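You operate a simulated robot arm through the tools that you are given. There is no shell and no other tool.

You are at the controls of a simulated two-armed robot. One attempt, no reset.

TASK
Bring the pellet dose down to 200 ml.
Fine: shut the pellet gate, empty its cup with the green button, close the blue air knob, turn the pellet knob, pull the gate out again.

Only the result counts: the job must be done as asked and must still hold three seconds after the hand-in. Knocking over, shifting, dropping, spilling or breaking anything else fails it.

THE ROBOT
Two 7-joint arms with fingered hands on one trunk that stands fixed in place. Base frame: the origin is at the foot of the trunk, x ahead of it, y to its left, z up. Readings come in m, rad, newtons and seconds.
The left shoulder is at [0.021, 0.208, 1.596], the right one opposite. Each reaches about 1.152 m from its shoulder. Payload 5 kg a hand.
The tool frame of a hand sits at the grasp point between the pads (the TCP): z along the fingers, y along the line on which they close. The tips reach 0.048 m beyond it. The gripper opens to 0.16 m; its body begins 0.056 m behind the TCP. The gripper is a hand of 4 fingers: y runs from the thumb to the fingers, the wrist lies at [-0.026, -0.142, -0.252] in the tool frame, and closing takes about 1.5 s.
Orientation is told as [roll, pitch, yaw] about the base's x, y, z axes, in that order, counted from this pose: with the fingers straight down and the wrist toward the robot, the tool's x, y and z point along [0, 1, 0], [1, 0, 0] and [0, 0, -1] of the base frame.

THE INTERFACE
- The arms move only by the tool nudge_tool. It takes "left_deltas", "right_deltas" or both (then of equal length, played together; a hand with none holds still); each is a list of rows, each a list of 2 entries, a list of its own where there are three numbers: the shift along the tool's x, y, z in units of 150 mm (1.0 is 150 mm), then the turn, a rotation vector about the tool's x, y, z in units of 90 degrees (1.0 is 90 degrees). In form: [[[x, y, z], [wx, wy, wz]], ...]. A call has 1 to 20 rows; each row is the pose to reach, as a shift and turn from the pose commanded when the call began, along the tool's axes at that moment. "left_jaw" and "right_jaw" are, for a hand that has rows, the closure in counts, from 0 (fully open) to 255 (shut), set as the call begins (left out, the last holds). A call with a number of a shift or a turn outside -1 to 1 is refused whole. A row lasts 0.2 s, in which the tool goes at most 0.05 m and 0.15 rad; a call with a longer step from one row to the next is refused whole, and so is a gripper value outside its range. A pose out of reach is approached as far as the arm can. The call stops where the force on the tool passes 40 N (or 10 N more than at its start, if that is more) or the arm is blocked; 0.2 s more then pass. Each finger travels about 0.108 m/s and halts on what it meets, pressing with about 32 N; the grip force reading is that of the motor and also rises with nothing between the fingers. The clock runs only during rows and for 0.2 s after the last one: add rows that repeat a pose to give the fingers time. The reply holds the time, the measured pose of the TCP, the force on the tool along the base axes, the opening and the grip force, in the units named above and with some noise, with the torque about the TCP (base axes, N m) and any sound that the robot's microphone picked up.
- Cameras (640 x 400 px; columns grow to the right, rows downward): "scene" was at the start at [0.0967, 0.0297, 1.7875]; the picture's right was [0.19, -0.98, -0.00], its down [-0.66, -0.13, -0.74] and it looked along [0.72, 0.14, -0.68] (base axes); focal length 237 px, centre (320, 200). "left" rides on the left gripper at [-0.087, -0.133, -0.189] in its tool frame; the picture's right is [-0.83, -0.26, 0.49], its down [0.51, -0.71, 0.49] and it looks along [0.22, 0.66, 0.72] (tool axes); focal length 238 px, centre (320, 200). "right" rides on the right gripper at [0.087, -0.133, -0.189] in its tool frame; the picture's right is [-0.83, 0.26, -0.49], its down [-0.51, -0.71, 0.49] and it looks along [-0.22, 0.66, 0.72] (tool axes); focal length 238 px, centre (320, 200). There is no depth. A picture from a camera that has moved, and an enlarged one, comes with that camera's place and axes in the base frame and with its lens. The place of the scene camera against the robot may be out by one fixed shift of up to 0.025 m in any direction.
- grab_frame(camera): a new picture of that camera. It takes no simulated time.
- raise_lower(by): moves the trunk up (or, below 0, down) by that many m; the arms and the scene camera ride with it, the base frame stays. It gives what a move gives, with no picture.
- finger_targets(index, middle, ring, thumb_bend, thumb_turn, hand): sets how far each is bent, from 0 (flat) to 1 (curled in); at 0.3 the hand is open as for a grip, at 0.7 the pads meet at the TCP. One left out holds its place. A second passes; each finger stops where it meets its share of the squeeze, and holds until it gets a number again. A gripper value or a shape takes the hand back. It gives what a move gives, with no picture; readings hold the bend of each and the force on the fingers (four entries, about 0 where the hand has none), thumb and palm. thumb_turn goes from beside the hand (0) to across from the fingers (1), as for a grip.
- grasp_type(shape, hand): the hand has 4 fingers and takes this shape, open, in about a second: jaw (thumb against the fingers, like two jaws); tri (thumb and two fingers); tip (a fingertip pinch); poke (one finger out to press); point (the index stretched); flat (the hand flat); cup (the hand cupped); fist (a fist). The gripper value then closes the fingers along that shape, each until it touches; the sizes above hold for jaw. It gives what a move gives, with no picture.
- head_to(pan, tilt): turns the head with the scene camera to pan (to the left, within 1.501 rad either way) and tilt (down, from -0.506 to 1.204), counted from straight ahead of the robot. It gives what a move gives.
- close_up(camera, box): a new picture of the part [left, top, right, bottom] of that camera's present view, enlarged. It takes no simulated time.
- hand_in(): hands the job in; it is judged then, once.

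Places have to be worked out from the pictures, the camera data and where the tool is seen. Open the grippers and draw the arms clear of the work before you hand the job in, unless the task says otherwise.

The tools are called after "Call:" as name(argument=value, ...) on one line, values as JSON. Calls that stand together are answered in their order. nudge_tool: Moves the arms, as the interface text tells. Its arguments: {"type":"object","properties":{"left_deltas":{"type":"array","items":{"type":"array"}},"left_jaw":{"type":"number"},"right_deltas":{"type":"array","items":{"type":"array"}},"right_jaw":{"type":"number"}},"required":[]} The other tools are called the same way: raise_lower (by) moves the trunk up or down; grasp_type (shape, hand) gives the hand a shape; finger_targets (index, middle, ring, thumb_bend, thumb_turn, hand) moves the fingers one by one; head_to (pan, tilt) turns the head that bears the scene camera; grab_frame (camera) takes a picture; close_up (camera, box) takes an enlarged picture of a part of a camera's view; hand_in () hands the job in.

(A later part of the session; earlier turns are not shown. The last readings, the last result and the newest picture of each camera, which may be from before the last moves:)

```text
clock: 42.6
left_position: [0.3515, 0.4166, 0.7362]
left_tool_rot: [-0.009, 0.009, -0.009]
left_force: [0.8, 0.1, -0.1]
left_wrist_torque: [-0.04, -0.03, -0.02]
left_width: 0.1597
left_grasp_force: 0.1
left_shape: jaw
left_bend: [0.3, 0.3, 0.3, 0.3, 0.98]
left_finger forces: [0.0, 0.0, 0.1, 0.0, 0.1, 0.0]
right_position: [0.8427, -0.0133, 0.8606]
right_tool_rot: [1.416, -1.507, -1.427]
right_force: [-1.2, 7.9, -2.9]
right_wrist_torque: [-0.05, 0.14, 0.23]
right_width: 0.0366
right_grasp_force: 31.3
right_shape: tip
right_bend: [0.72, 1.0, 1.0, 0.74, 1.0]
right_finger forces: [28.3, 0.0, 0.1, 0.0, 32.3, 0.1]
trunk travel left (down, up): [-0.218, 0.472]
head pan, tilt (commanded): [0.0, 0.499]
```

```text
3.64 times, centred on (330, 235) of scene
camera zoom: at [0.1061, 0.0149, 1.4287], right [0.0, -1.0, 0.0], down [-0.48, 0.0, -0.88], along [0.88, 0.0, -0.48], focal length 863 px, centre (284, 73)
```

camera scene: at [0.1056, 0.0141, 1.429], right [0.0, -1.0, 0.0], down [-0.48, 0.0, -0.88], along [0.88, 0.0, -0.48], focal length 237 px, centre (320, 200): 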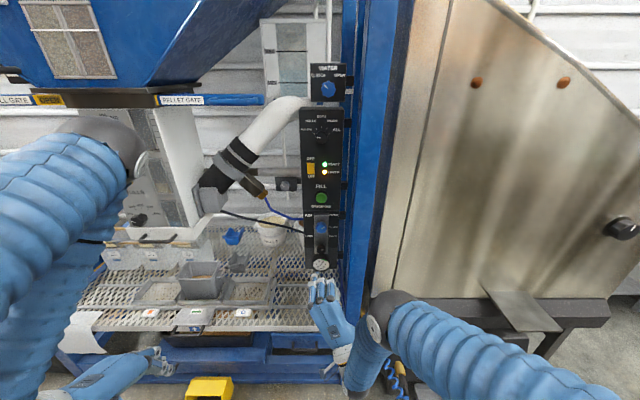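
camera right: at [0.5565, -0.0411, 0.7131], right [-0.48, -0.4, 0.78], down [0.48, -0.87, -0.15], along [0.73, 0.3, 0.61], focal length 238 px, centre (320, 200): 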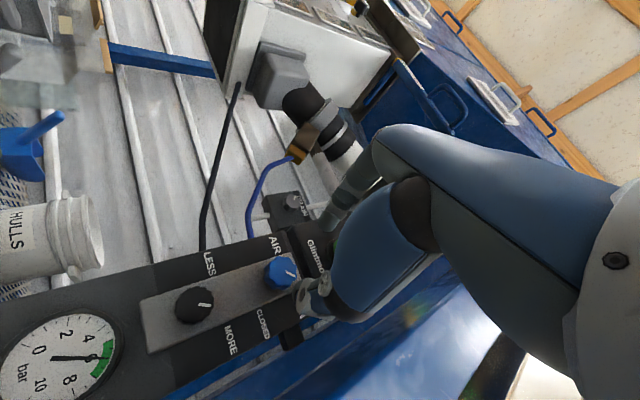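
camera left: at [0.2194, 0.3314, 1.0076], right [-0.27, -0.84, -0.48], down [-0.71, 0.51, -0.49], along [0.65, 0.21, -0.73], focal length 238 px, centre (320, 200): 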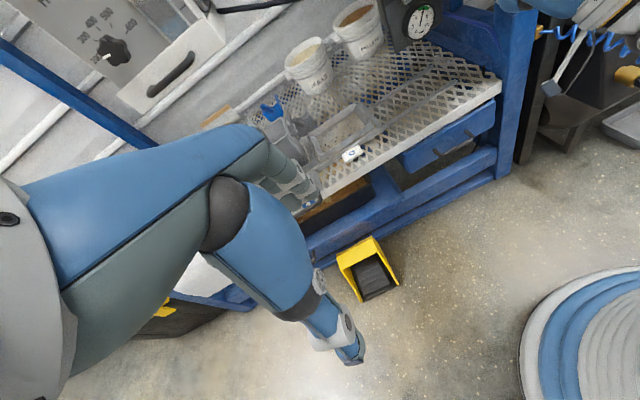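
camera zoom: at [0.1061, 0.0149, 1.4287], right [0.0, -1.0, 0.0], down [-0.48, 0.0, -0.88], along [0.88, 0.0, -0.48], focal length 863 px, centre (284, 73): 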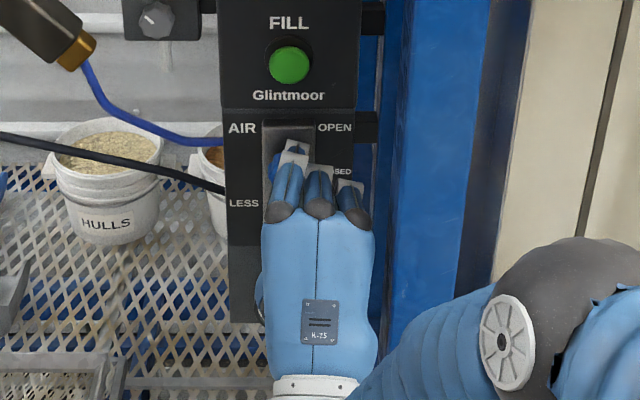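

The pointer is now about horizontal-right; CLOSED is a bit further clockwise. I keep turning until the stop or about 24° more.

Call:
nudge_tool(right_deltas=[[[0, -0.006, 0], [0, 0, 0.09]], [[0.002, -0.011, 0], [0, 0, 0.18]], [[0.004, -0.016, 0], [0, 0, 0.27]]])

Call:
close_up(camera="right", box=[220, 170, 380, 330])

Call:
close_up(camera="scene", box=[280, 130, 380, 240])

```text
clock: 43.4
left_position: [0.352, 0.418, 0.7357]
left_tool_rot: [-0.009, 0.011, -0.007]
left_force: [0.7, -1.6, -0.3]
left_wrist_torque: [0.03, -0.01, -0.02]
left_width: 0.1597
left_grasp_force: 0.1
left_shape: jaw
left_bend: [0.3, 0.3, 0.3, 0.3, 0.98]
left_finger forces: [0.1, 0.0, 0.0, 0.0, 0.0, 0.0]
right_position: [0.8434, -0.0109, 0.8578]
right_tool_rot: [1.55, -1.084, -1.565]
right_force: [-1.5, 8.5, -4.0]
right_wrist_torque: [-0.08, 0.33, 0.39]
right_width: 0.0363
right_grasp_force: 32.0
right_shape: tip
right_bend: [0.72, 1.0, 1.0, 0.74, 1.0]
right_finger forces: [27.0, 0.1, 0.0, 0.1, 34.8, 0.1]
trunk travel left (down, up): [-0.218, 0.472]
head pan, tilt (commanded): [0.0, 0.499]
```

```text
2.50 times, centred on (300, 250) of right
camera zoom: at [0.6545, 0.1283, 0.7833], right [-0.5, -0.85, -0.16], down [0.48, -0.12, -0.87], along [0.72, -0.51, 0.47], focal length 596 px, centre (370, 75)
```

zoom: 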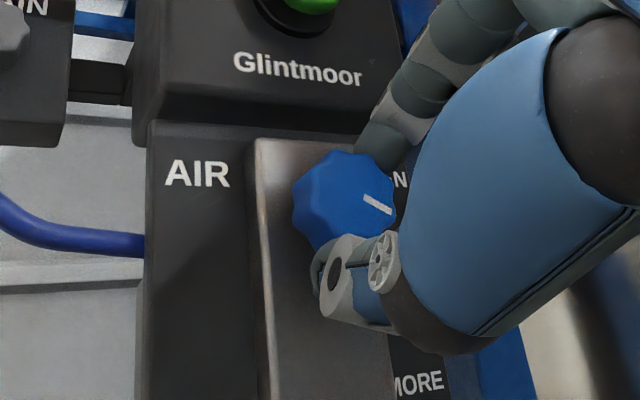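

```text
3.64 times, centred on (330, 185) of scene
camera zoom: at [0.1062, 0.0149, 1.4288], right [0.0, -1.0, 0.0], down [-0.48, 0.0, -0.88], along [0.88, 0.0, -0.48], focal length 863 px, centre (284, 254)
```

zoom: 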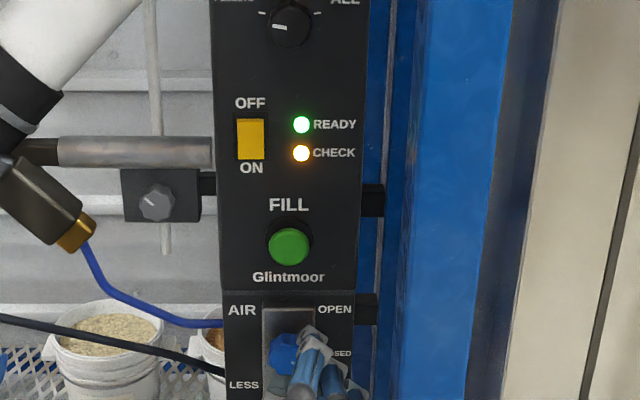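

72° turned, pointer now about 27° below horizontal, near the CLOSED label. I continue in small increments watching for the stop.

Call:
nudge_tool(right_deltas=[[[0, -0.004, 0], [0, 0, 0.06]], [[0.001, -0.007, 0], [0, 0, 0.12]], [[0.001, -0.007, 0], [0, 0, 0.12]]])

Call:
close_up(camera="right", box=[220, 170, 380, 330])

```text
clock: 44.2
left_position: [0.3516, 0.4174, 0.7364]
left_tool_rot: [-0.008, 0.009, -0.007]
left_force: [-0.2, 0.7, 0.2]
left_wrist_torque: [0.01, -0.03, -0.02]
left_width: 0.16
left_grasp_force: 0.1
left_shape: jaw
left_bend: [0.3, 0.3, 0.3, 0.3, 0.98]
left_finger forces: [0.0, 0.1, 0.0, 0.1, 0.1, 0.1]
right_position: [0.8435, -0.0117, 0.8568]
right_tool_rot: [1.557, -0.897, -1.571]
right_force: [-2.4, 10.2, -5.1]
right_wrist_torque: [-0.02, 0.42, 0.57]
right_width: 0.0365
right_grasp_force: 32.4
right_shape: tip
right_bend: [0.72, 1.0, 1.0, 0.74, 1.0]
right_finger forces: [26.1, 0.0, 0.0, 0.0, 36.1, 0.1]
trunk travel left (down, up): [-0.218, 0.472]
head pan, tilt (commanded): [0.0, 0.499]
```

```text
2.50 times, centred on (300, 250) of right
camera zoom: at [0.6549, 0.1406, 0.8099], right [-0.5, -0.81, -0.31], down [0.48, 0.04, -0.87], along [0.72, -0.59, 0.37], focal length 596 px, centre (370, 75)
```

zoom: 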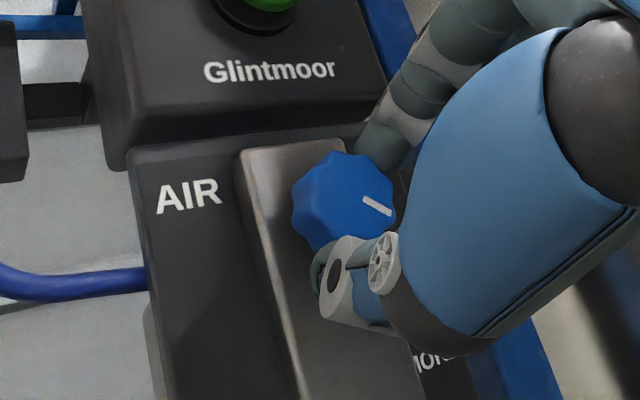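

83° turned, knob still following, torque still near zero. I go another ~10°.

Call:
nudge_tool(right_deltas=[[[0, -0.004, 0], [0, 0, 0.06]], [[0.001, -0.007, 0], [0, 0, 0.12]], [[0.001, -0.007, 0], [0, 0, 0.12]]])

Call:
close_up(camera="right", box=[220, 170, 380, 330])

```text
clock: 45.0
left_position: [0.3515, 0.4179, 0.7366]
left_tool_rot: [-0.006, 0.008, -0.007]
left_force: [0.2, 0.1, 0.3]
left_wrist_torque: [0.04, 0.0, -0.01]
left_width: 0.1598
left_grasp_force: 0.0
left_shape: jaw
left_bend: [0.3, 0.3, 0.3, 0.3, 0.98]
left_finger forces: [0.0, 0.0, 0.0, 0.0, 0.0, 0.1]
right_position: [0.8429, -0.0105, 0.8569]
right_tool_rot: [1.559, -0.709, -1.574]
right_force: [1.5, 14.3, -0.8]
right_wrist_torque: [-0.29, 0.17, 0.77]
right_width: 0.0364
right_grasp_force: 31.9
right_shape: tip
right_bend: [0.72, 1.0, 1.0, 0.74, 1.0]
right_finger forces: [25.5, 0.1, 0.0, 0.0, 36.5, 0.0]
trunk travel left (down, up): [-0.218, 0.472]
head pan, tilt (commanded): [0.0, 0.499]
```

```text
2.50 times, centred on (300, 250) of right
camera zoom: at [0.655, 0.1478, 0.8384], right [-0.5, -0.73, -0.46], down [0.49, 0.2, -0.85], along [0.72, -0.65, 0.26], focal length 596 px, centre (370, 75)
```

zoom: 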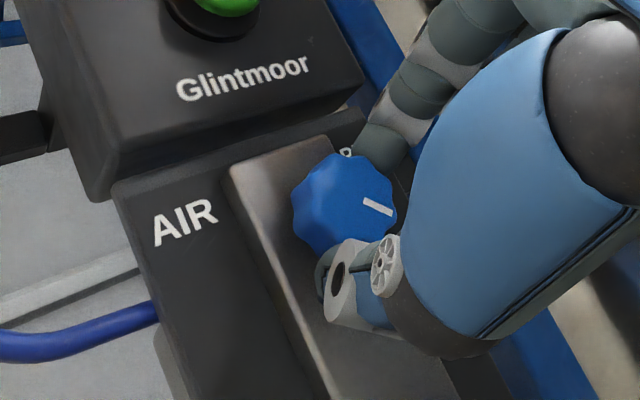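

Torque has started to rise (−0.29 N·m), hinting at the stop after ~94°. I nudge a little more to confirm.

Call:
nudge_tool(right_deltas=[[[0, -0.003, 0], [0, 0, 0.04]], [[0.001, -0.005, 0], [0, 0, 0.08]], [[0.001, -0.005, 0], [0, 0, 0.08]]])

Call:
close_up(camera="right", box=[220, 170, 380, 330])

```text
clock: 45.8
left_position: [0.3507, 0.4173, 0.736]
left_tool_rot: [-0.008, 0.009, -0.007]
left_force: [0.5, -0.5, -0.1]
left_wrist_torque: [0.0, 0.03, 0.0]
left_width: 0.1598
left_grasp_force: 0.1
left_shape: jaw
left_bend: [0.3, 0.3, 0.3, 0.3, 0.98]
left_finger forces: [0.1, 0.1, 0.0, 0.0, 0.0, 0.1]
right_position: [0.8436, -0.01, 0.858]
right_tool_rot: [1.561, -0.582, -1.579]
right_force: [0.7, 14.0, 6.6]
right_wrist_torque: [-0.4, -0.18, 0.68]
right_width: 0.0363
right_grasp_force: 32.2
right_shape: tip
right_bend: [0.72, 1.0, 1.0, 0.74, 1.0]
right_finger forces: [28.3, 0.0, 0.0, 0.0, 35.7, 0.1]
trunk travel left (down, up): [-0.218, 0.472]
head pan, tilt (commanded): [0.0, 0.499]
```

```text
2.50 times, centred on (300, 250) of right
camera zoom: at [0.6555, 0.15, 0.8585], right [-0.5, -0.67, -0.55], down [0.49, 0.31, -0.82], along [0.72, -0.68, 0.17], focal length 596 px, centre (370, 75)
```

zoom: 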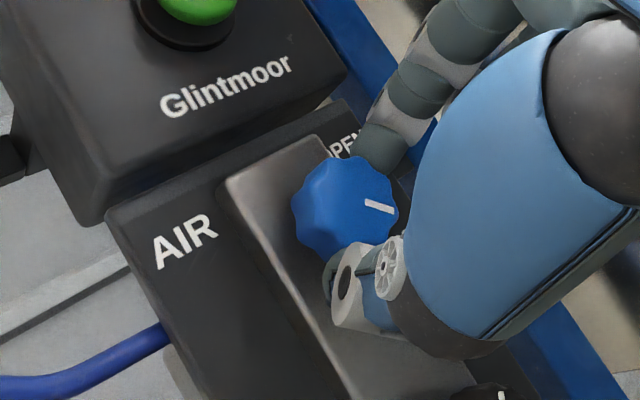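

The knob slipped slightly in the fingers: the stop is reached, the valve is closed. I open the pinch and back straight out.

Call:
nudge_tool(right_deltas=[[[0, 0, 0], [0, 0, 0]], [[0, 0, -0.02], [0, 0, 0]], [[0, 0, -0.1], [0, 0, 0]], [[0, 0, -0.3], [0, 0, 0]], [[0, 0, -0.6], [0, 0, 0]], [[0, 0, -0.9], [0, 0, 0]]], right_jaw=150)

Call:
grab_frame(camera="right")

Call:
close_up(camera="scene", box=[270, 80, 390, 290])

```text
clock: 47.2
left_position: [0.352, 0.4153, 0.7367]
left_tool_rot: [-0.007, 0.01, -0.009]
left_force: [0.1, -1.8, 0.8]
left_wrist_torque: [0.1, 0.08, -0.03]
left_width: 0.1599
left_grasp_force: 0.1
left_shape: jaw
left_bend: [0.3, 0.3, 0.3, 0.3, 0.98]
left_finger forces: [0.1, 0.0, 0.0, 0.0, 0.2, 0.1]
right_position: [0.7448, -0.0242, 0.8485]
right_tool_rot: [1.559, -0.583, -1.576]
right_force: [0.8, 0.9, -0.3]
right_wrist_torque: [0.0, -0.04, 0.04]
right_width: 0.0662
right_grasp_force: 0.1
right_shape: tip
right_bend: [0.73, 0.98, 0.99, 0.72, 1.0]
right_finger forces: [0.0, 0.0, 0.8, 0.0, 0.0, 0.0]
right hand out of reach, approached as far as the arm can: row 6
trunk travel left (down, up): [-0.218, 0.472]
head pan, tilt (commanded): [0.0, 0.499]
```

```text
taken
camera right: at [0.5558, 0.136, 0.8514], right [-0.5, -0.67, -0.55], down [0.49, 0.31, -0.82], along [0.72, -0.68, 0.17], focal length 238 px, centre (320, 200)
```

right: 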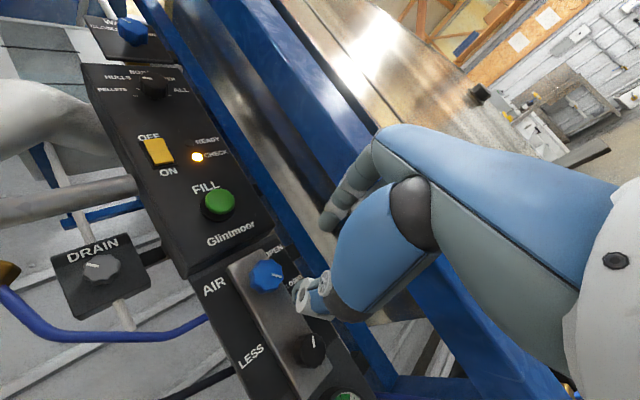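

```text
1.90 times, centred on (330, 185) of scene
camera zoom: at [0.1071, 0.0123, 1.4287], right [0.0, -1.0, 0.0], down [-0.48, 0.0, -0.88], along [0.88, 0.0, -0.48], focal length 452 px, centre (301, 229)
```

zoom: 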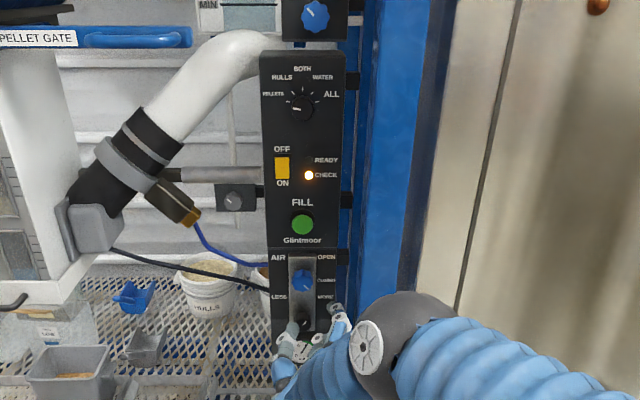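

READY went off, which fits the air being shut. I check the knob's pointer.

Call:
close_up(camera="right", box=[180, 220, 340, 380])

Call:
close_up(camera="scene", box=[295, 205, 355, 265])

```text
2.50 times, centred on (260, 300) of right
camera zoom: at [0.5558, 0.136, 0.8514], right [-0.5, -0.67, -0.55], down [0.49, 0.31, -0.82], along [0.72, -0.68, 0.17], focal length 596 px, centre (470, -50)
```

zoom: 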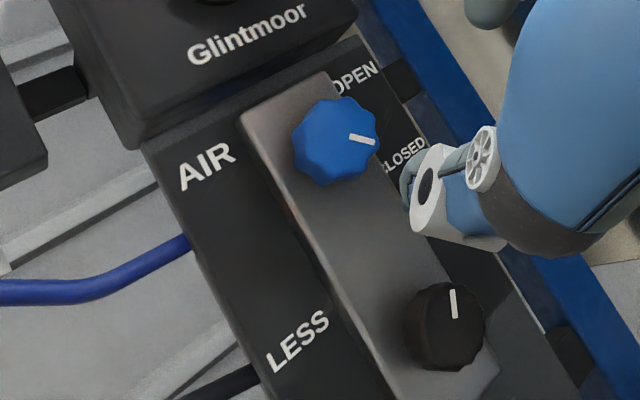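

```text
6.67 times, centred on (325, 235) of scene
camera zoom: at [0.1071, 0.0123, 1.4287], right [0.0, -1.0, 0.0], down [-0.48, 0.0, -0.88], along [0.88, 0.0, -0.48], focal length 1583 px, centre (287, -33)
```

zoom: 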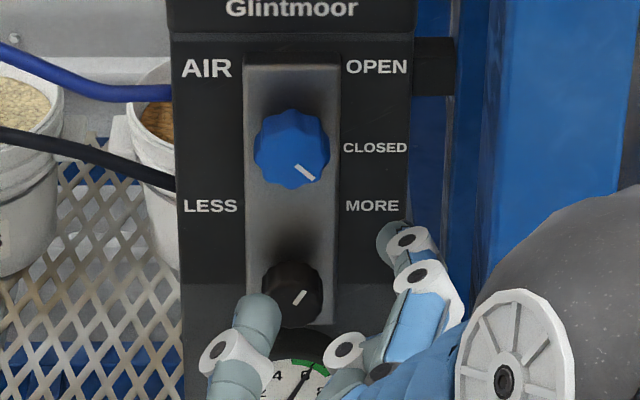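

The pointer is at CLOSED's stop (lower right). I roll the right hand back to neutral and withdraw it, then free it for the gate later.

Call:
nudge_tool(right_deltas=[[[0, 0, 0], [0, 0, -0.09]], [[0, 0, 0], [0, 0, -0.18]], [[0, 0, 0], [0, 0, -0.27]], [[0, 0, 0], [0, 0, -0.36]], [[0, 0, 0], [0, 0, -0.45]], [[0, 0, 0], [0, 0, -0.54]], [[0, 0, 0], [0, 0, -0.63]], [[0, 0, -0.2], [0, 0, -0.63]], [[0, 0, -0.5], [0, 0, -0.63]], [[0, 0, -0.8], [0, 0, -0.63]]])

Call:
grab_frame(camera="scene")

```text
clock: 49.4
left_position: [0.3506, 0.417, 0.7354]
left_tool_rot: [-0.007, 0.009, -0.007]
left_force: [-0.1, -1.1, -0.3]
left_wrist_torque: [-0.01, 0.0, 0.01]
left_width: 0.1599
left_grasp_force: 0.1
left_shape: jaw
left_bend: [0.3, 0.3, 0.3, 0.3, 0.98]
left_finger forces: [0.1, 0.1, 0.0, 0.0, 0.0, 0.0]
right_position: [0.7719, -0.0053, 0.8307]
right_tool_rot: [-0.301, -1.562, 0.288]
right_force: [-0.1, 0.2, -0.8]
right_wrist_torque: [-0.01, 0.01, 0.0]
right_width: 0.0657
right_grasp_force: 0.0
right_shape: tip
right_bend: [0.73, 0.98, 0.99, 0.72, 1.0]
right_finger forces: [0.0, 0.1, 0.0, 0.0, 0.0, 0.1]
right hand out of reach, approached as far as the arm can: row 1, 2, 3, 4, 5, 6, 7, 8, 9, 10
trunk travel left (down, up): [-0.218, 0.472]
head pan, tilt (commanded): [0.0, 0.499]
```

```text
taken
camera scene: at [0.1059, 0.0142, 1.4288], right [0.0, -1.0, 0.0], down [-0.48, 0.0, -0.88], along [0.88, 0.0, -0.48], focal length 237 px, centre (320, 200)
```

scene: 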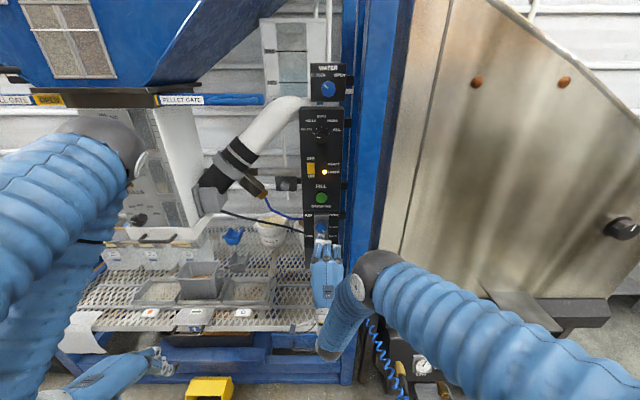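

The hand is free but the arm is near a joint limit at this height. I try backing straight away from the panel a little with the present orientation.

Call:
nudge_tool(right_deltas=[[[0, 0.05, -0.15], [0.05, 0, 0]], [[0, 0.1, -0.3], [0.1, 0, 0]], [[0, 0.15, -0.5], [0.15, 0, 0]], [[0, 0.2, -0.7], [0.2, 0, 0]], [[0, 0.2, -0.85], [0.25, 0, 0]]])

Call:
grab_frame(camera="right")

```text
clock: 50.6
left_position: [0.3509, 0.4167, 0.737]
left_tool_rot: [-0.007, 0.008, -0.006]
left_force: [0.2, -0.1, 1.1]
left_wrist_torque: [0.0, -0.05, -0.02]
left_width: 0.1599
left_grasp_force: 0.0
left_shape: jaw
left_bend: [0.3, 0.3, 0.3, 0.3, 0.98]
left_finger forces: [0.1, 0.0, 0.0, 0.0, 0.0, 0.0]
right_position: [0.6648, -0.0025, 0.8578]
right_tool_rot: [-0.007, -1.166, -0.004]
right_force: [-0.7, -0.4, 1.0]
right_wrist_torque: [-0.04, 0.03, -0.01]
right_width: 0.0658
right_grasp_force: 0.1
right_shape: tip
right_bend: [0.73, 0.98, 0.99, 0.72, 1.0]
right_finger forces: [0.0, 0.1, 0.0, 0.0, 0.0, 0.0]
right hand out of reach, approached as far as the arm can: row 1, 2, 3, 4, 5
trunk travel left (down, up): [-0.218, 0.472]
head pan, tilt (commanded): [0.0, 0.499]
```

```text
taken
camera right: at [0.438, 0.086, 0.8104], right [-0.35, -0.83, 0.43], down [0.16, -0.51, -0.84], along [0.92, -0.23, 0.32], focal length 238 px, centre (320, 200)
```

right: 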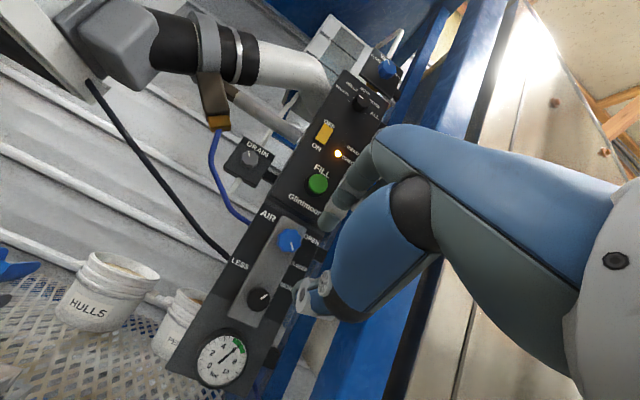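

The right hand is clear now. I raise the trunk 0.2 m, which suits the pellet dial and the gate.

Call:
raise_lower(by=0.2)

Call:
head_to(pan=0.45, tilt=0.35)

Call:
grab_frame(camera="scene")

Call:
grab_frame(camera="left")

```text
clock: 52.8
left_position: [0.3508, 0.4168, 0.9364]
left_tool_rot: [-0.008, 0.011, -0.007]
left_force: [-0.1, 0.1, -0.3]
left_wrist_torque: [0.01, 0.04, -0.04]
left_width: 0.1599
left_grasp_force: 0.1
left_shape: jaw
left_bend: [0.3, 0.3, 0.3, 0.3, 0.98]
left_finger forces: [0.0, 0.0, 0.1, 0.0, 0.1, 0.1]
right_position: [0.6652, -0.0018, 1.0558]
right_tool_rot: [-0.008, -1.166, -0.005]
right_force: [-0.4, -0.2, 0.3]
right_wrist_torque: [-0.03, -0.01, 0.04]
right_width: 0.0658
right_grasp_force: 0.1
right_shape: tip
right_bend: [0.73, 0.98, 0.99, 0.72, 1.0]
right_finger forces: [0.1, 0.0, 0.0, 0.0, 0.0, 0.0]
trunk travel left (down, up): [-0.418, 0.272]
head pan, tilt (commanded): [0.0, 0.499]
```

```text
clock: 53.7
left_position: [0.3506, 0.4178, 0.9363]
left_tool_rot: [-0.009, 0.009, -0.006]
left_force: [-0.2, 0.4, 0.2]
left_wrist_torque: [0.04, -0.02, -0.03]
left_width: 0.1596
left_grasp_force: 0.1
left_shape: jaw
left_bend: [0.3, 0.3, 0.3, 0.3, 0.98]
left_finger forces: [0.1, 0.0, 0.0, 0.0, 0.0, 0.0]
right_position: [0.6647, -0.0024, 1.0573]
right_tool_rot: [-0.006, -1.165, -0.005]
right_force: [0.1, 0.0, -0.9]
right_wrist_torque: [-0.01, 0.01, -0.04]
right_width: 0.066
right_grasp_force: 0.0
right_shape: tip
right_bend: [0.73, 0.98, 0.99, 0.72, 1.0]
right_finger forces: [0.0, 0.1, 0.0, 0.0, 0.0, 0.0]
trunk travel left (down, up): [-0.418, 0.272]
head pan, tilt (commanded): [0.45, 0.351]
```

```text
taken
camera scene: at [0.0989, 0.0547, 1.6424], right [0.43, -0.9, 0.0], down [-0.31, -0.15, -0.94], along [0.85, 0.41, -0.34], focal length 237 px, centre (320, 200)
```

scene: 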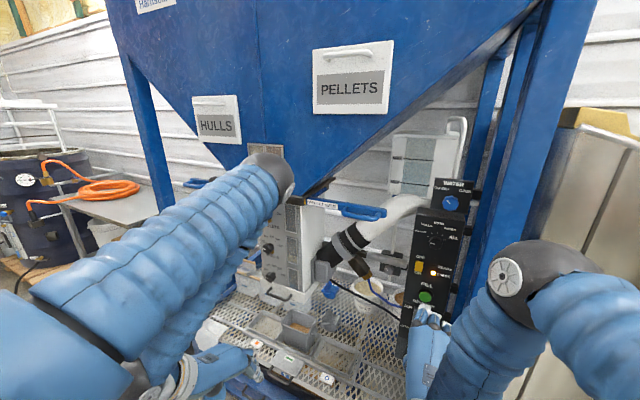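

```text
taken
camera left: at [0.2196, 0.3315, 1.1272], right [-0.27, -0.84, -0.48], down [-0.71, 0.51, -0.49], along [0.65, 0.21, -0.73], focal length 238 px, centre (320, 200)
```

left: 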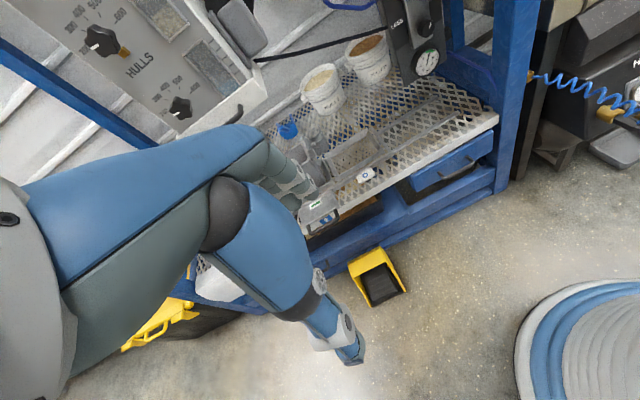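

I swing the left hand up toward the dial: first half of the move with a 45° pitch, keeping well short of the box.

Call:
nudge_tool(left_deltas=[[[0.11, 0.145, -0.155], [-0.083, 0, 0]], [[0.22, 0.29, -0.31], [-0.166, 0, 0]], [[0.33, 0.435, -0.465], [-0.25, 0, 0]], [[0.44, 0.58, -0.62], [-0.333, 0, 0]], [[0.55, 0.725, -0.775], [-0.416, 0, 0]], [[0.66, 0.87, -0.93], [-0.5, 0, 0]]])

Call:
grab_frame(camera="left")

Call:
grab_frame(camera="scene")

```text
clock: 55.1
left_position: [0.4844, 0.5171, 1.073]
left_tool_rot: [-0.012, -0.779, 0.003]
left_force: [0.2, 0.3, 0.8]
left_wrist_torque: [-0.02, 0.01, -0.08]
left_width: 0.16
left_grasp_force: 0.1
left_shape: jaw
left_bend: [0.3, 0.3, 0.3, 0.3, 0.97]
left_finger forces: [0.0, 0.1, 0.1, 0.0, 0.1, 0.0]
right_position: [0.6655, -0.0011, 1.0558]
right_tool_rot: [-0.008, -1.163, -0.004]
right_force: [0.2, 1.5, 1.1]
right_wrist_torque: [-0.04, 0.01, -0.04]
right_width: 0.0659
right_grasp_force: 0.1
right_shape: tip
right_bend: [0.73, 0.98, 0.99, 0.72, 1.0]
right_finger forces: [0.0, 0.1, 0.1, 0.0, 0.1, 0.0]
trunk travel left (down, up): [-0.418, 0.272]
head pan, tilt (commanded): [0.45, 0.351]
```

```text
taken
camera left: at [0.2573, 0.4306, 1.1151], right [0.15, -0.84, -0.52], down [-0.16, 0.5, -0.85], along [0.98, 0.21, -0.06], focal length 238 px, centre (320, 200)
```

left: 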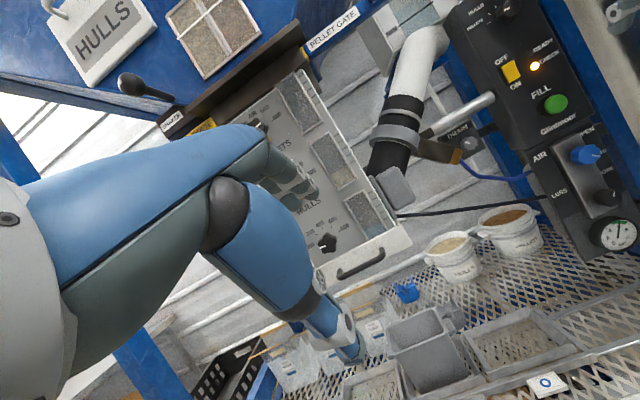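

```text
taken
camera scene: at [0.0988, 0.056, 1.6424], right [0.44, -0.9, 0.0], down [-0.31, -0.15, -0.94], along [0.85, 0.41, -0.34], focal length 237 px, centre (320, 200)
```

scene: 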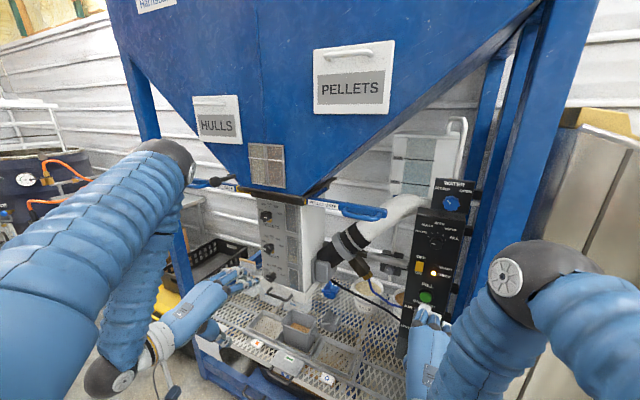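

Now the scene camera sees the dials. I zoom in on them.

Call:
close_up(camera="scene", box=[235, 180, 335, 300])

Call:
close_up(camera="scene", box=[245, 190, 325, 240])

Call:
close_up(camera="left", box=[180, 60, 340, 260])

```text
3.33 times, centred on (285, 240) of scene
camera zoom: at [0.0988, 0.056, 1.6424], right [0.44, -0.9, 0.0], down [-0.31, -0.15, -0.94], along [0.85, 0.41, -0.34], focal length 791 px, centre (437, 67)
```

zoom: 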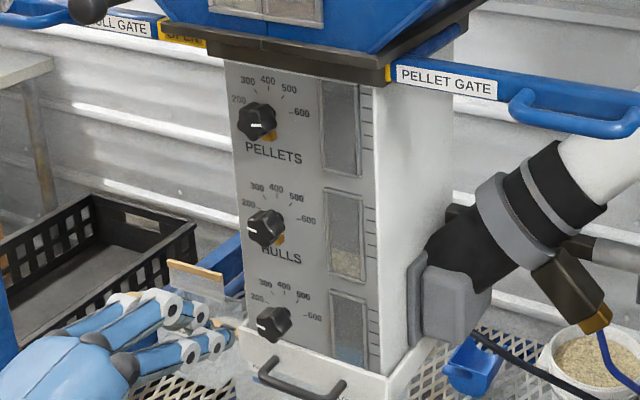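

```text
8.00 times, centred on (285, 215) of scene
camera zoom: at [0.0988, 0.056, 1.6424], right [0.44, -0.9, 0.0], down [-0.31, -0.15, -0.94], along [0.85, 0.41, -0.34], focal length 1899 px, centre (600, 80)
```

zoom: 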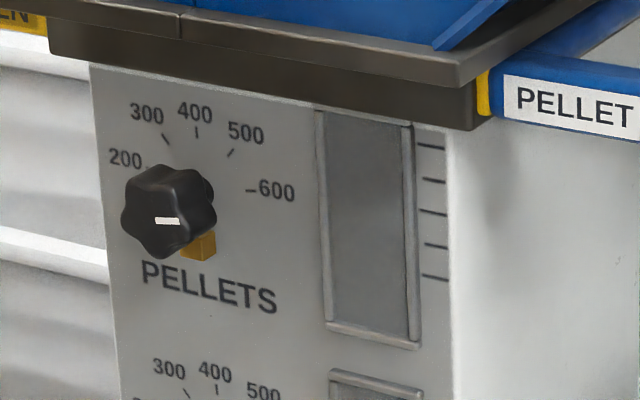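

```text
2.00 times, centred on (260, 160) of left
camera zoom: at [0.2573, 0.4306, 1.1151], right [0.15, -0.84, -0.52], down [-0.16, 0.5, -0.85], along [0.98, 0.21, -0.06], focal length 477 px, centre (440, 280)
```

zoom: 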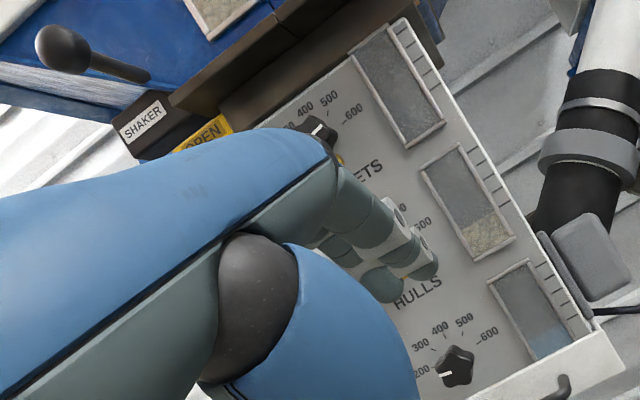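

The pellet dial reads 600 (pointer right); 200 lies counter-clockwise. I set the left hand to the tip pinch and bring it level, in front of the dial at a distance.

Call:
grasp_type(hand="left", shape="tip")

Call:
nudge_tool(left_deltas=[[[0.044, 0.157, -0.064], [-0.085, 0, 0]], [[0.089, 0.313, -0.128], [-0.17, 0, 0]], [[0.133, 0.47, -0.19], [-0.255, 0, 0]], [[0.178, 0.627, -0.255], [-0.34, 0, 0]], [[0.222, 0.783, -0.32], [-0.425, 0, 0]], [[0.267, 0.94, -0.383], [-0.503, 0, 0]]])

Call:
grab_frame(camera="left")

Call:
grab_frame(camera="scene")

```text
clock: 56.0
left_position: [0.4851, 0.5159, 1.0716]
left_tool_rot: [-0.011, -0.774, 0.001]
left_force: [-0.5, 0.1, 0.3]
left_wrist_torque: [-0.03, 0.02, -0.04]
left_width: 0.1602
left_grasp_force: 0.1
left_shape: tip
left_bend: [0.3, 0.98, 0.99, 0.3, 0.97]
left_finger forces: [0.1, 0.0, 0.0, 0.0, 0.0, 0.1]
right_position: [0.6648, -0.0026, 1.0563]
right_tool_rot: [-0.007, -1.163, -0.006]
right_force: [-1.1, 0.7, 0.4]
right_wrist_torque: [0.02, -0.01, 0.0]
right_width: 0.0658
right_grasp_force: 0.1
right_shape: tip
right_bend: [0.73, 0.98, 0.99, 0.72, 1.0]
right_finger forces: [0.1, 0.0, 0.0, 0.0, 0.0, 0.0]
trunk travel left (down, up): [-0.418, 0.272]
head pan, tilt (commanded): [0.45, 0.351]
```

```text
clock: 57.4
left_position: [0.5445, 0.5578, 1.2139]
left_tool_rot: [-1.204, -1.562, 1.199]
left_force: [0.5, -0.8, 0.8]
left_wrist_torque: [-0.02, 0.02, -0.01]
left_width: 0.16
left_grasp_force: 0.1
left_shape: tip
left_bend: [0.3, 0.98, 0.99, 0.3, 0.97]
left_finger forces: [0.0, 0.0, 0.0, 0.0, 0.1, 0.0]
right_position: [0.6643, -0.0013, 1.0563]
right_tool_rot: [-0.007, -1.165, -0.004]
right_force: [0.5, 0.1, 0.0]
right_wrist_torque: [-0.02, 0.0, -0.01]
right_width: 0.0661
right_grasp_force: 0.0
right_shape: tip
right_bend: [0.73, 0.98, 0.99, 0.72, 1.0]
right_finger forces: [0.1, 0.0, 0.0, 0.0, 0.0, 0.1]
trunk travel left (down, up): [-0.418, 0.272]
head pan, tilt (commanded): [0.45, 0.351]
```

```text
taken
camera left: at [0.3553, 0.4701, 1.082], right [0.48, -0.84, -0.25], down [0.49, 0.5, -0.71], along [0.73, 0.22, 0.65], focal length 238 px, centre (320, 200)
```

left: 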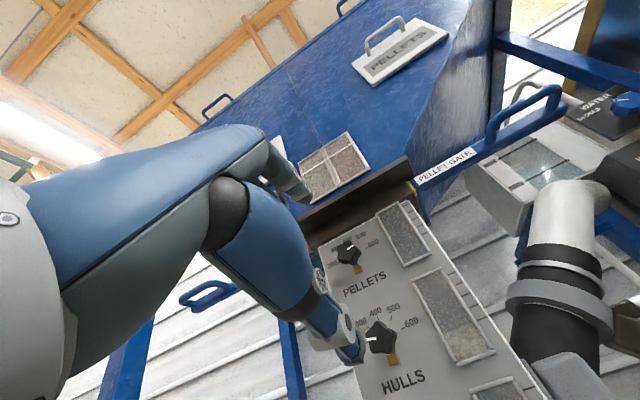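

```text
taken
camera scene: at [0.0988, 0.0555, 1.6424], right [0.44, -0.9, 0.0], down [-0.31, -0.15, -0.94], along [0.85, 0.41, -0.34], focal length 237 px, centre (320, 200)
```

scene: 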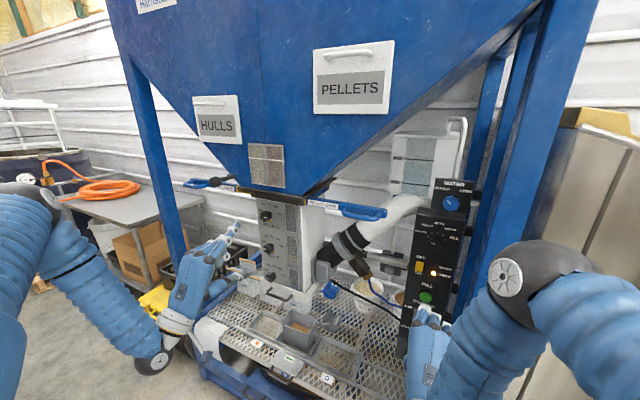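

Call:
close_up(camera="left", box=[280, 190, 440, 400])

Call:
close_up(camera="left", box=[310, 220, 390, 280])

Call:
close_up(camera="scene", box=[250, 190, 310, 240])

```text
1.90 times, centred on (360, 295) of left
camera zoom: at [0.3553, 0.4701, 1.082], right [0.48, -0.84, -0.25], down [0.49, 0.5, -0.71], along [0.73, 0.22, 0.65], focal length 454 px, centre (244, 19)
```

zoom: 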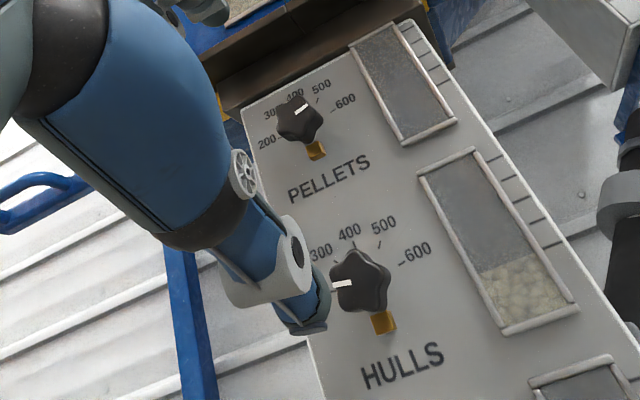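

```text
6.67 times, centred on (350, 250) of left
camera zoom: at [0.3553, 0.4701, 1.082], right [0.48, -0.84, -0.25], down [0.49, 0.5, -0.71], along [0.73, 0.22, 0.65], focal length 1589 px, centre (120, -133)
```

zoom: 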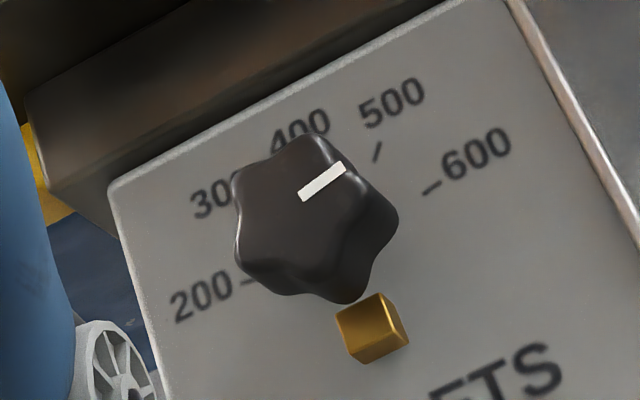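

```text
8.00 times, centred on (280, 215) of scene
camera zoom: at [0.0988, 0.0555, 1.6424], right [0.44, -0.9, 0.0], down [-0.31, -0.15, -0.94], along [0.85, 0.41, -0.34], focal length 1899 px, centre (640, 80)
```

zoom: 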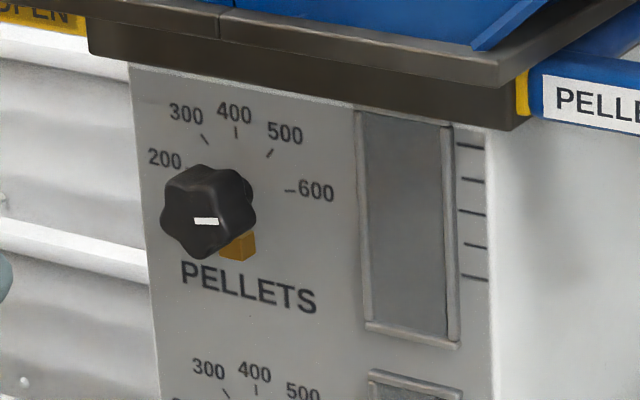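

From two left views I place the pellet knob's face at about (0.723, 0.565, 1.278), ticks 45° apart, so 600→200 needs 180° counter-clockwise. A brass block sits right below the knob, so I'll pinch it sideways: I roll the left hand +90° (wrist to the left), still far back.

Call:
nudge_tool(left_deltas=[[[0, 0.04, 0], [0, 0, 0.09]], [[0, 0.08, 0], [0, 0, 0.18]], [[0, 0.12, 0], [0, 0, 0.27]], [[0.01, 0.16, 0], [0, 0, 0.36]], [[0.01, 0.2, 0], [0, 0, 0.45]], [[0.02, 0.25, 0], [0, 0, 0.54]], [[0.02, 0.3, 0], [0, 0, 0.63]], [[0.03, 0.35, 0], [0, 0, 0.72]], [[0.03, 0.4, 0], [0, 0, 0.81]], [[0.03, 0.44, 0], [0, 0, 0.9]], [[0.03, 0.47, 0], [0, 0, 0.99]]])

Call:
grab_frame(camera="left")

Call:
grab_frame(camera="scene")

```text
clock: 59.8
left_position: [0.5444, 0.5622, 1.2834]
left_tool_rot: [1.567, -0.02, -1.579]
left_force: [0.1, 0.4, 0.8]
left_wrist_torque: [-0.02, 0.02, 0.09]
left_width: 0.1599
left_grasp_force: 0.1
left_shape: tip
left_bend: [0.3, 0.98, 0.99, 0.3, 0.97]
left_finger forces: [0.0, 0.0, 0.1, 0.0, 0.0, 0.1]
right_position: [0.6653, -0.0038, 1.0575]
right_tool_rot: [-0.004, -1.164, -0.008]
right_force: [0.0, -1.5, -0.3]
right_wrist_torque: [0.0, 0.02, 0.07]
right_width: 0.066
right_grasp_force: 0.1
right_shape: tip
right_bend: [0.73, 0.98, 0.99, 0.72, 1.0]
right_finger forces: [0.0, 0.0, 0.0, 0.0, 0.0, 0.1]
trunk travel left (down, up): [-0.418, 0.272]
head pan, tilt (commanded): [0.45, 0.351]
```

```text
taken
camera left: at [0.356, 0.6922, 1.1958], right [0.48, 0.24, -0.84], down [0.5, 0.72, 0.49], along [0.72, -0.66, 0.23], focal length 238 px, centre (320, 200)
```

left: 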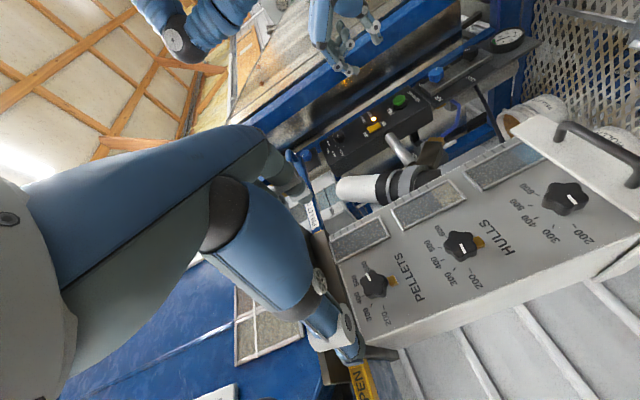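

```text
taken
camera scene: at [0.0987, 0.0537, 1.6425], right [0.44, -0.9, 0.0], down [-0.31, -0.15, -0.94], along [0.85, 0.41, -0.34], focal length 237 px, centre (320, 200)
```

scene: 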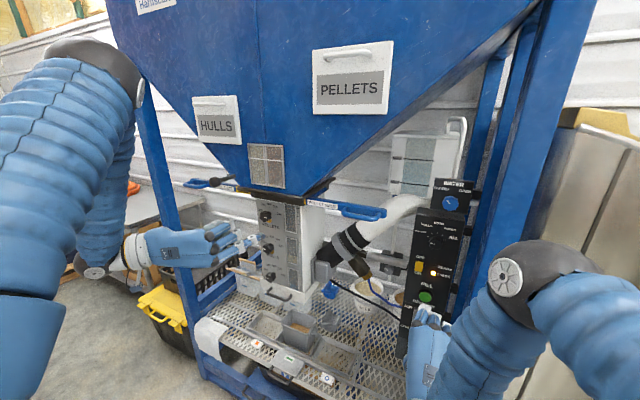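

The hand is rolled to the side. I zoom on the dial from this view and check the thumb and index.

Call:
close_up(camera="left", box=[290, 210, 450, 390])

Call:
close_up(camera="scene", box=[190, 170, 330, 290])

```text
2.22 times, centred on (370, 300) of left
camera zoom: at [0.356, 0.6922, 1.1958], right [0.48, 0.24, -0.84], down [0.5, 0.72, 0.49], along [0.72, -0.66, 0.23], focal length 530 px, centre (209, -22)
```

zoom: 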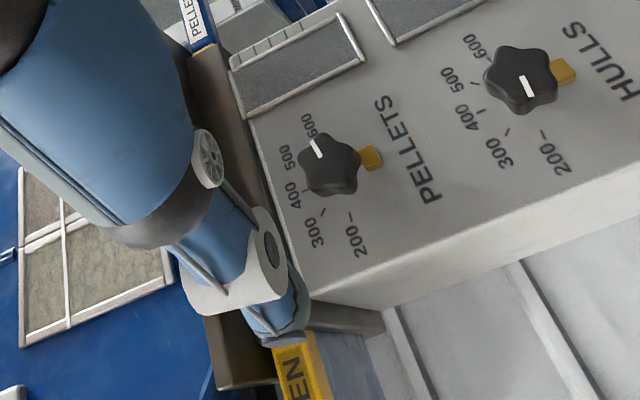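

```text
3.33 times, centred on (260, 230) of scene
camera zoom: at [0.0987, 0.0537, 1.6425], right [0.44, -0.9, 0.0], down [-0.31, -0.15, -0.94], along [0.85, 0.41, -0.34], focal length 791 px, centre (520, 100)
```

zoom: 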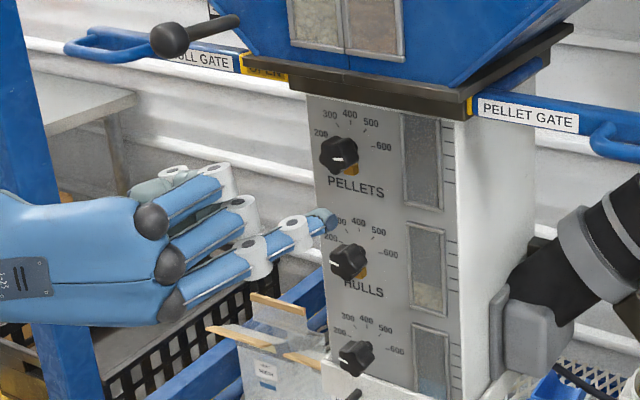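

The pointer is at 600 and the pinch can come in from the side. I roll 25° further, narrow the pinch and move forward to x≈0.60.

Call:
nudge_tool(left_deltas=[[[0, 0, 0.07], [0, 0, 0.07]], [[0, 0, 0.15], [0, 0, 0.14]], [[0.01, 0, 0.22], [0, 0, 0.21]], [[0.012, 0, 0.3], [0, 0, 0.28]], [[0.012, 0, 0.37], [0, 0, 0.28]]], left_jaw=155)

Call:
grab_frame(camera="left")

Call:
close_up(camera="scene", box=[190, 170, 330, 290])

```text
clock: 61.0
left_position: [0.6005, 0.5635, 1.2855]
left_tool_rot: [1.567, 0.416, -1.578]
left_force: [0.2, 0.6, -0.4]
left_wrist_torque: [-0.04, -0.01, -0.05]
left_width: 0.064
left_grasp_force: 0.1
left_shape: tip
left_bend: [0.73, 0.98, 0.99, 0.72, 1.0]
left_finger forces: [0.0, 0.0, 0.0, 0.0, 0.0, 0.0]
right_position: [0.6647, -0.0011, 1.0561]
right_tool_rot: [-0.007, -1.165, -0.004]
right_force: [-0.4, 0.3, -0.5]
right_wrist_torque: [-0.02, -0.04, -0.05]
right_width: 0.0659
right_grasp_force: 0.0
right_shape: tip
right_bend: [0.73, 0.98, 0.99, 0.72, 1.0]
right_finger forces: [0.0, 0.0, 0.0, 0.1, 0.0, 0.0]
trunk travel left (down, up): [-0.418, 0.272]
head pan, tilt (commanded): [0.45, 0.351]
```

```text
taken
camera left: at [0.4118, 0.7196, 1.2602], right [0.49, 0.57, -0.66], down [0.5, 0.44, 0.75], along [0.72, -0.69, -0.07], focal length 238 px, centre (320, 200)
```

left: 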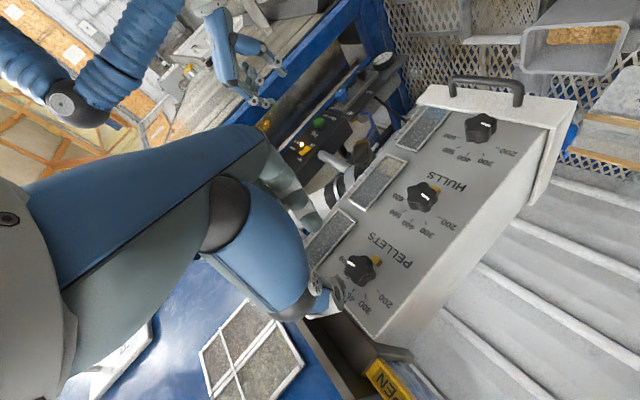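

```text
3.33 times, centred on (260, 230) of scene
camera zoom: at [0.0991, 0.056, 1.6424], right [0.44, -0.9, 0.0], down [-0.31, -0.15, -0.94], along [0.85, 0.41, -0.34], focal length 791 px, centre (520, 100)
```

zoom: 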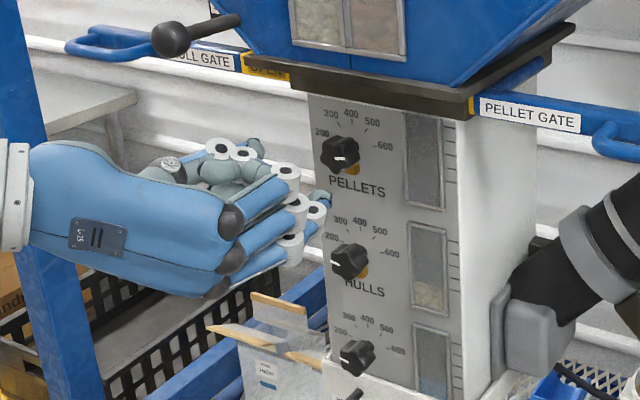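

I zoom in to measure the knob's position accurately before the approach.

Call:
close_up(camera="left", box=[280, 200, 440, 360])

```text
2.50 times, centred on (360, 280) of left
camera zoom: at [0.4118, 0.7196, 1.2602], right [0.49, 0.57, -0.66], down [0.5, 0.44, 0.75], along [0.72, -0.69, -0.07], focal length 596 px, centre (220, 0)
```

zoom: 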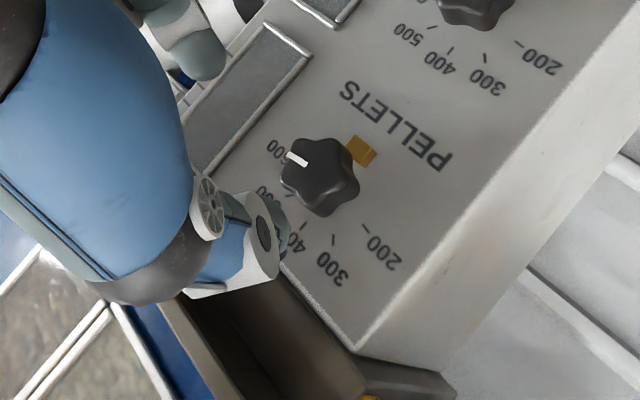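

Alignment is within a few millimetres. I advance toward the knob in stages, stopping at x≈0.665 first.

Call:
nudge_tool(left_deltas=[[[0, 0, 0.15], [0, 0, 0]], [[0, 0, 0.3], [0, 0, 0]], [[0, 0, 0.43], [0, 0, 0]], [[0, 0, 0.43], [0, 0, 0]]])

Call:
close_up(camera="left", box=[240, 170, 400, 330])

Call:
close_up(camera="scene", box=[230, 180, 310, 240])

```text
clock: 62.0
left_position: [0.6638, 0.5619, 1.2864]
left_tool_rot: [1.566, 0.414, -1.578]
left_force: [0.0, -0.1, 1.2]
left_wrist_torque: [0.02, 0.01, -0.01]
left_width: 0.0639
left_grasp_force: 0.0
left_shape: tip
left_bend: [0.73, 0.98, 0.99, 0.72, 1.0]
left_finger forces: [0.0, 0.0, 0.0, 0.1, 0.0, 0.1]
right_position: [0.6647, -0.0019, 1.0576]
right_tool_rot: [-0.009, -1.165, -0.007]
right_force: [0.6, -0.2, -0.6]
right_wrist_torque: [-0.03, 0.02, -0.03]
right_width: 0.066
right_grasp_force: 0.1
right_shape: tip
right_bend: [0.73, 0.98, 0.99, 0.72, 1.0]
right_finger forces: [0.0, 0.0, 0.0, 0.0, 0.0, 0.0]
trunk travel left (down, up): [-0.418, 0.272]
head pan, tilt (commanded): [0.45, 0.351]
```

```text
2.50 times, centred on (320, 250) of left
camera zoom: at [0.4756, 0.7183, 1.2616], right [0.49, 0.57, -0.66], down [0.5, 0.44, 0.75], along [0.72, -0.69, -0.07], focal length 596 px, centre (320, 75)
```

zoom: 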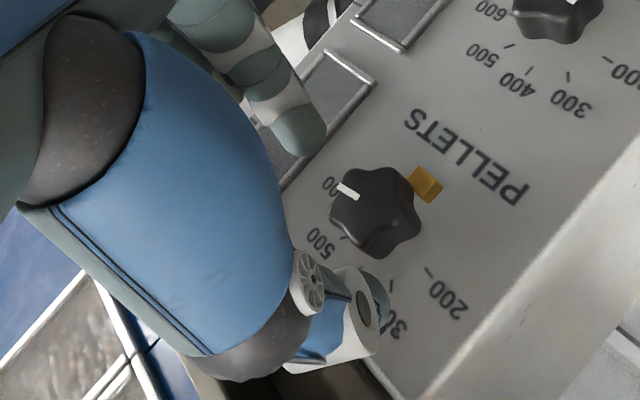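

```text
6.67 times, centred on (270, 210) of scene
camera zoom: at [0.0982, 0.0551, 1.6425], right [0.44, -0.9, 0.0], down [-0.31, -0.15, -0.94], along [0.85, 0.41, -0.34], focal length 1583 px, centre (653, 133)
```

zoom: 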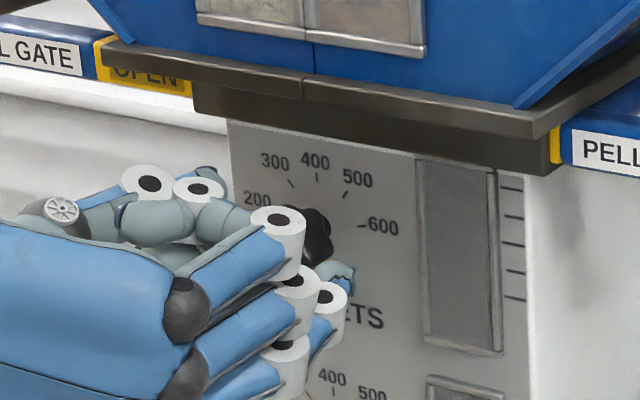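

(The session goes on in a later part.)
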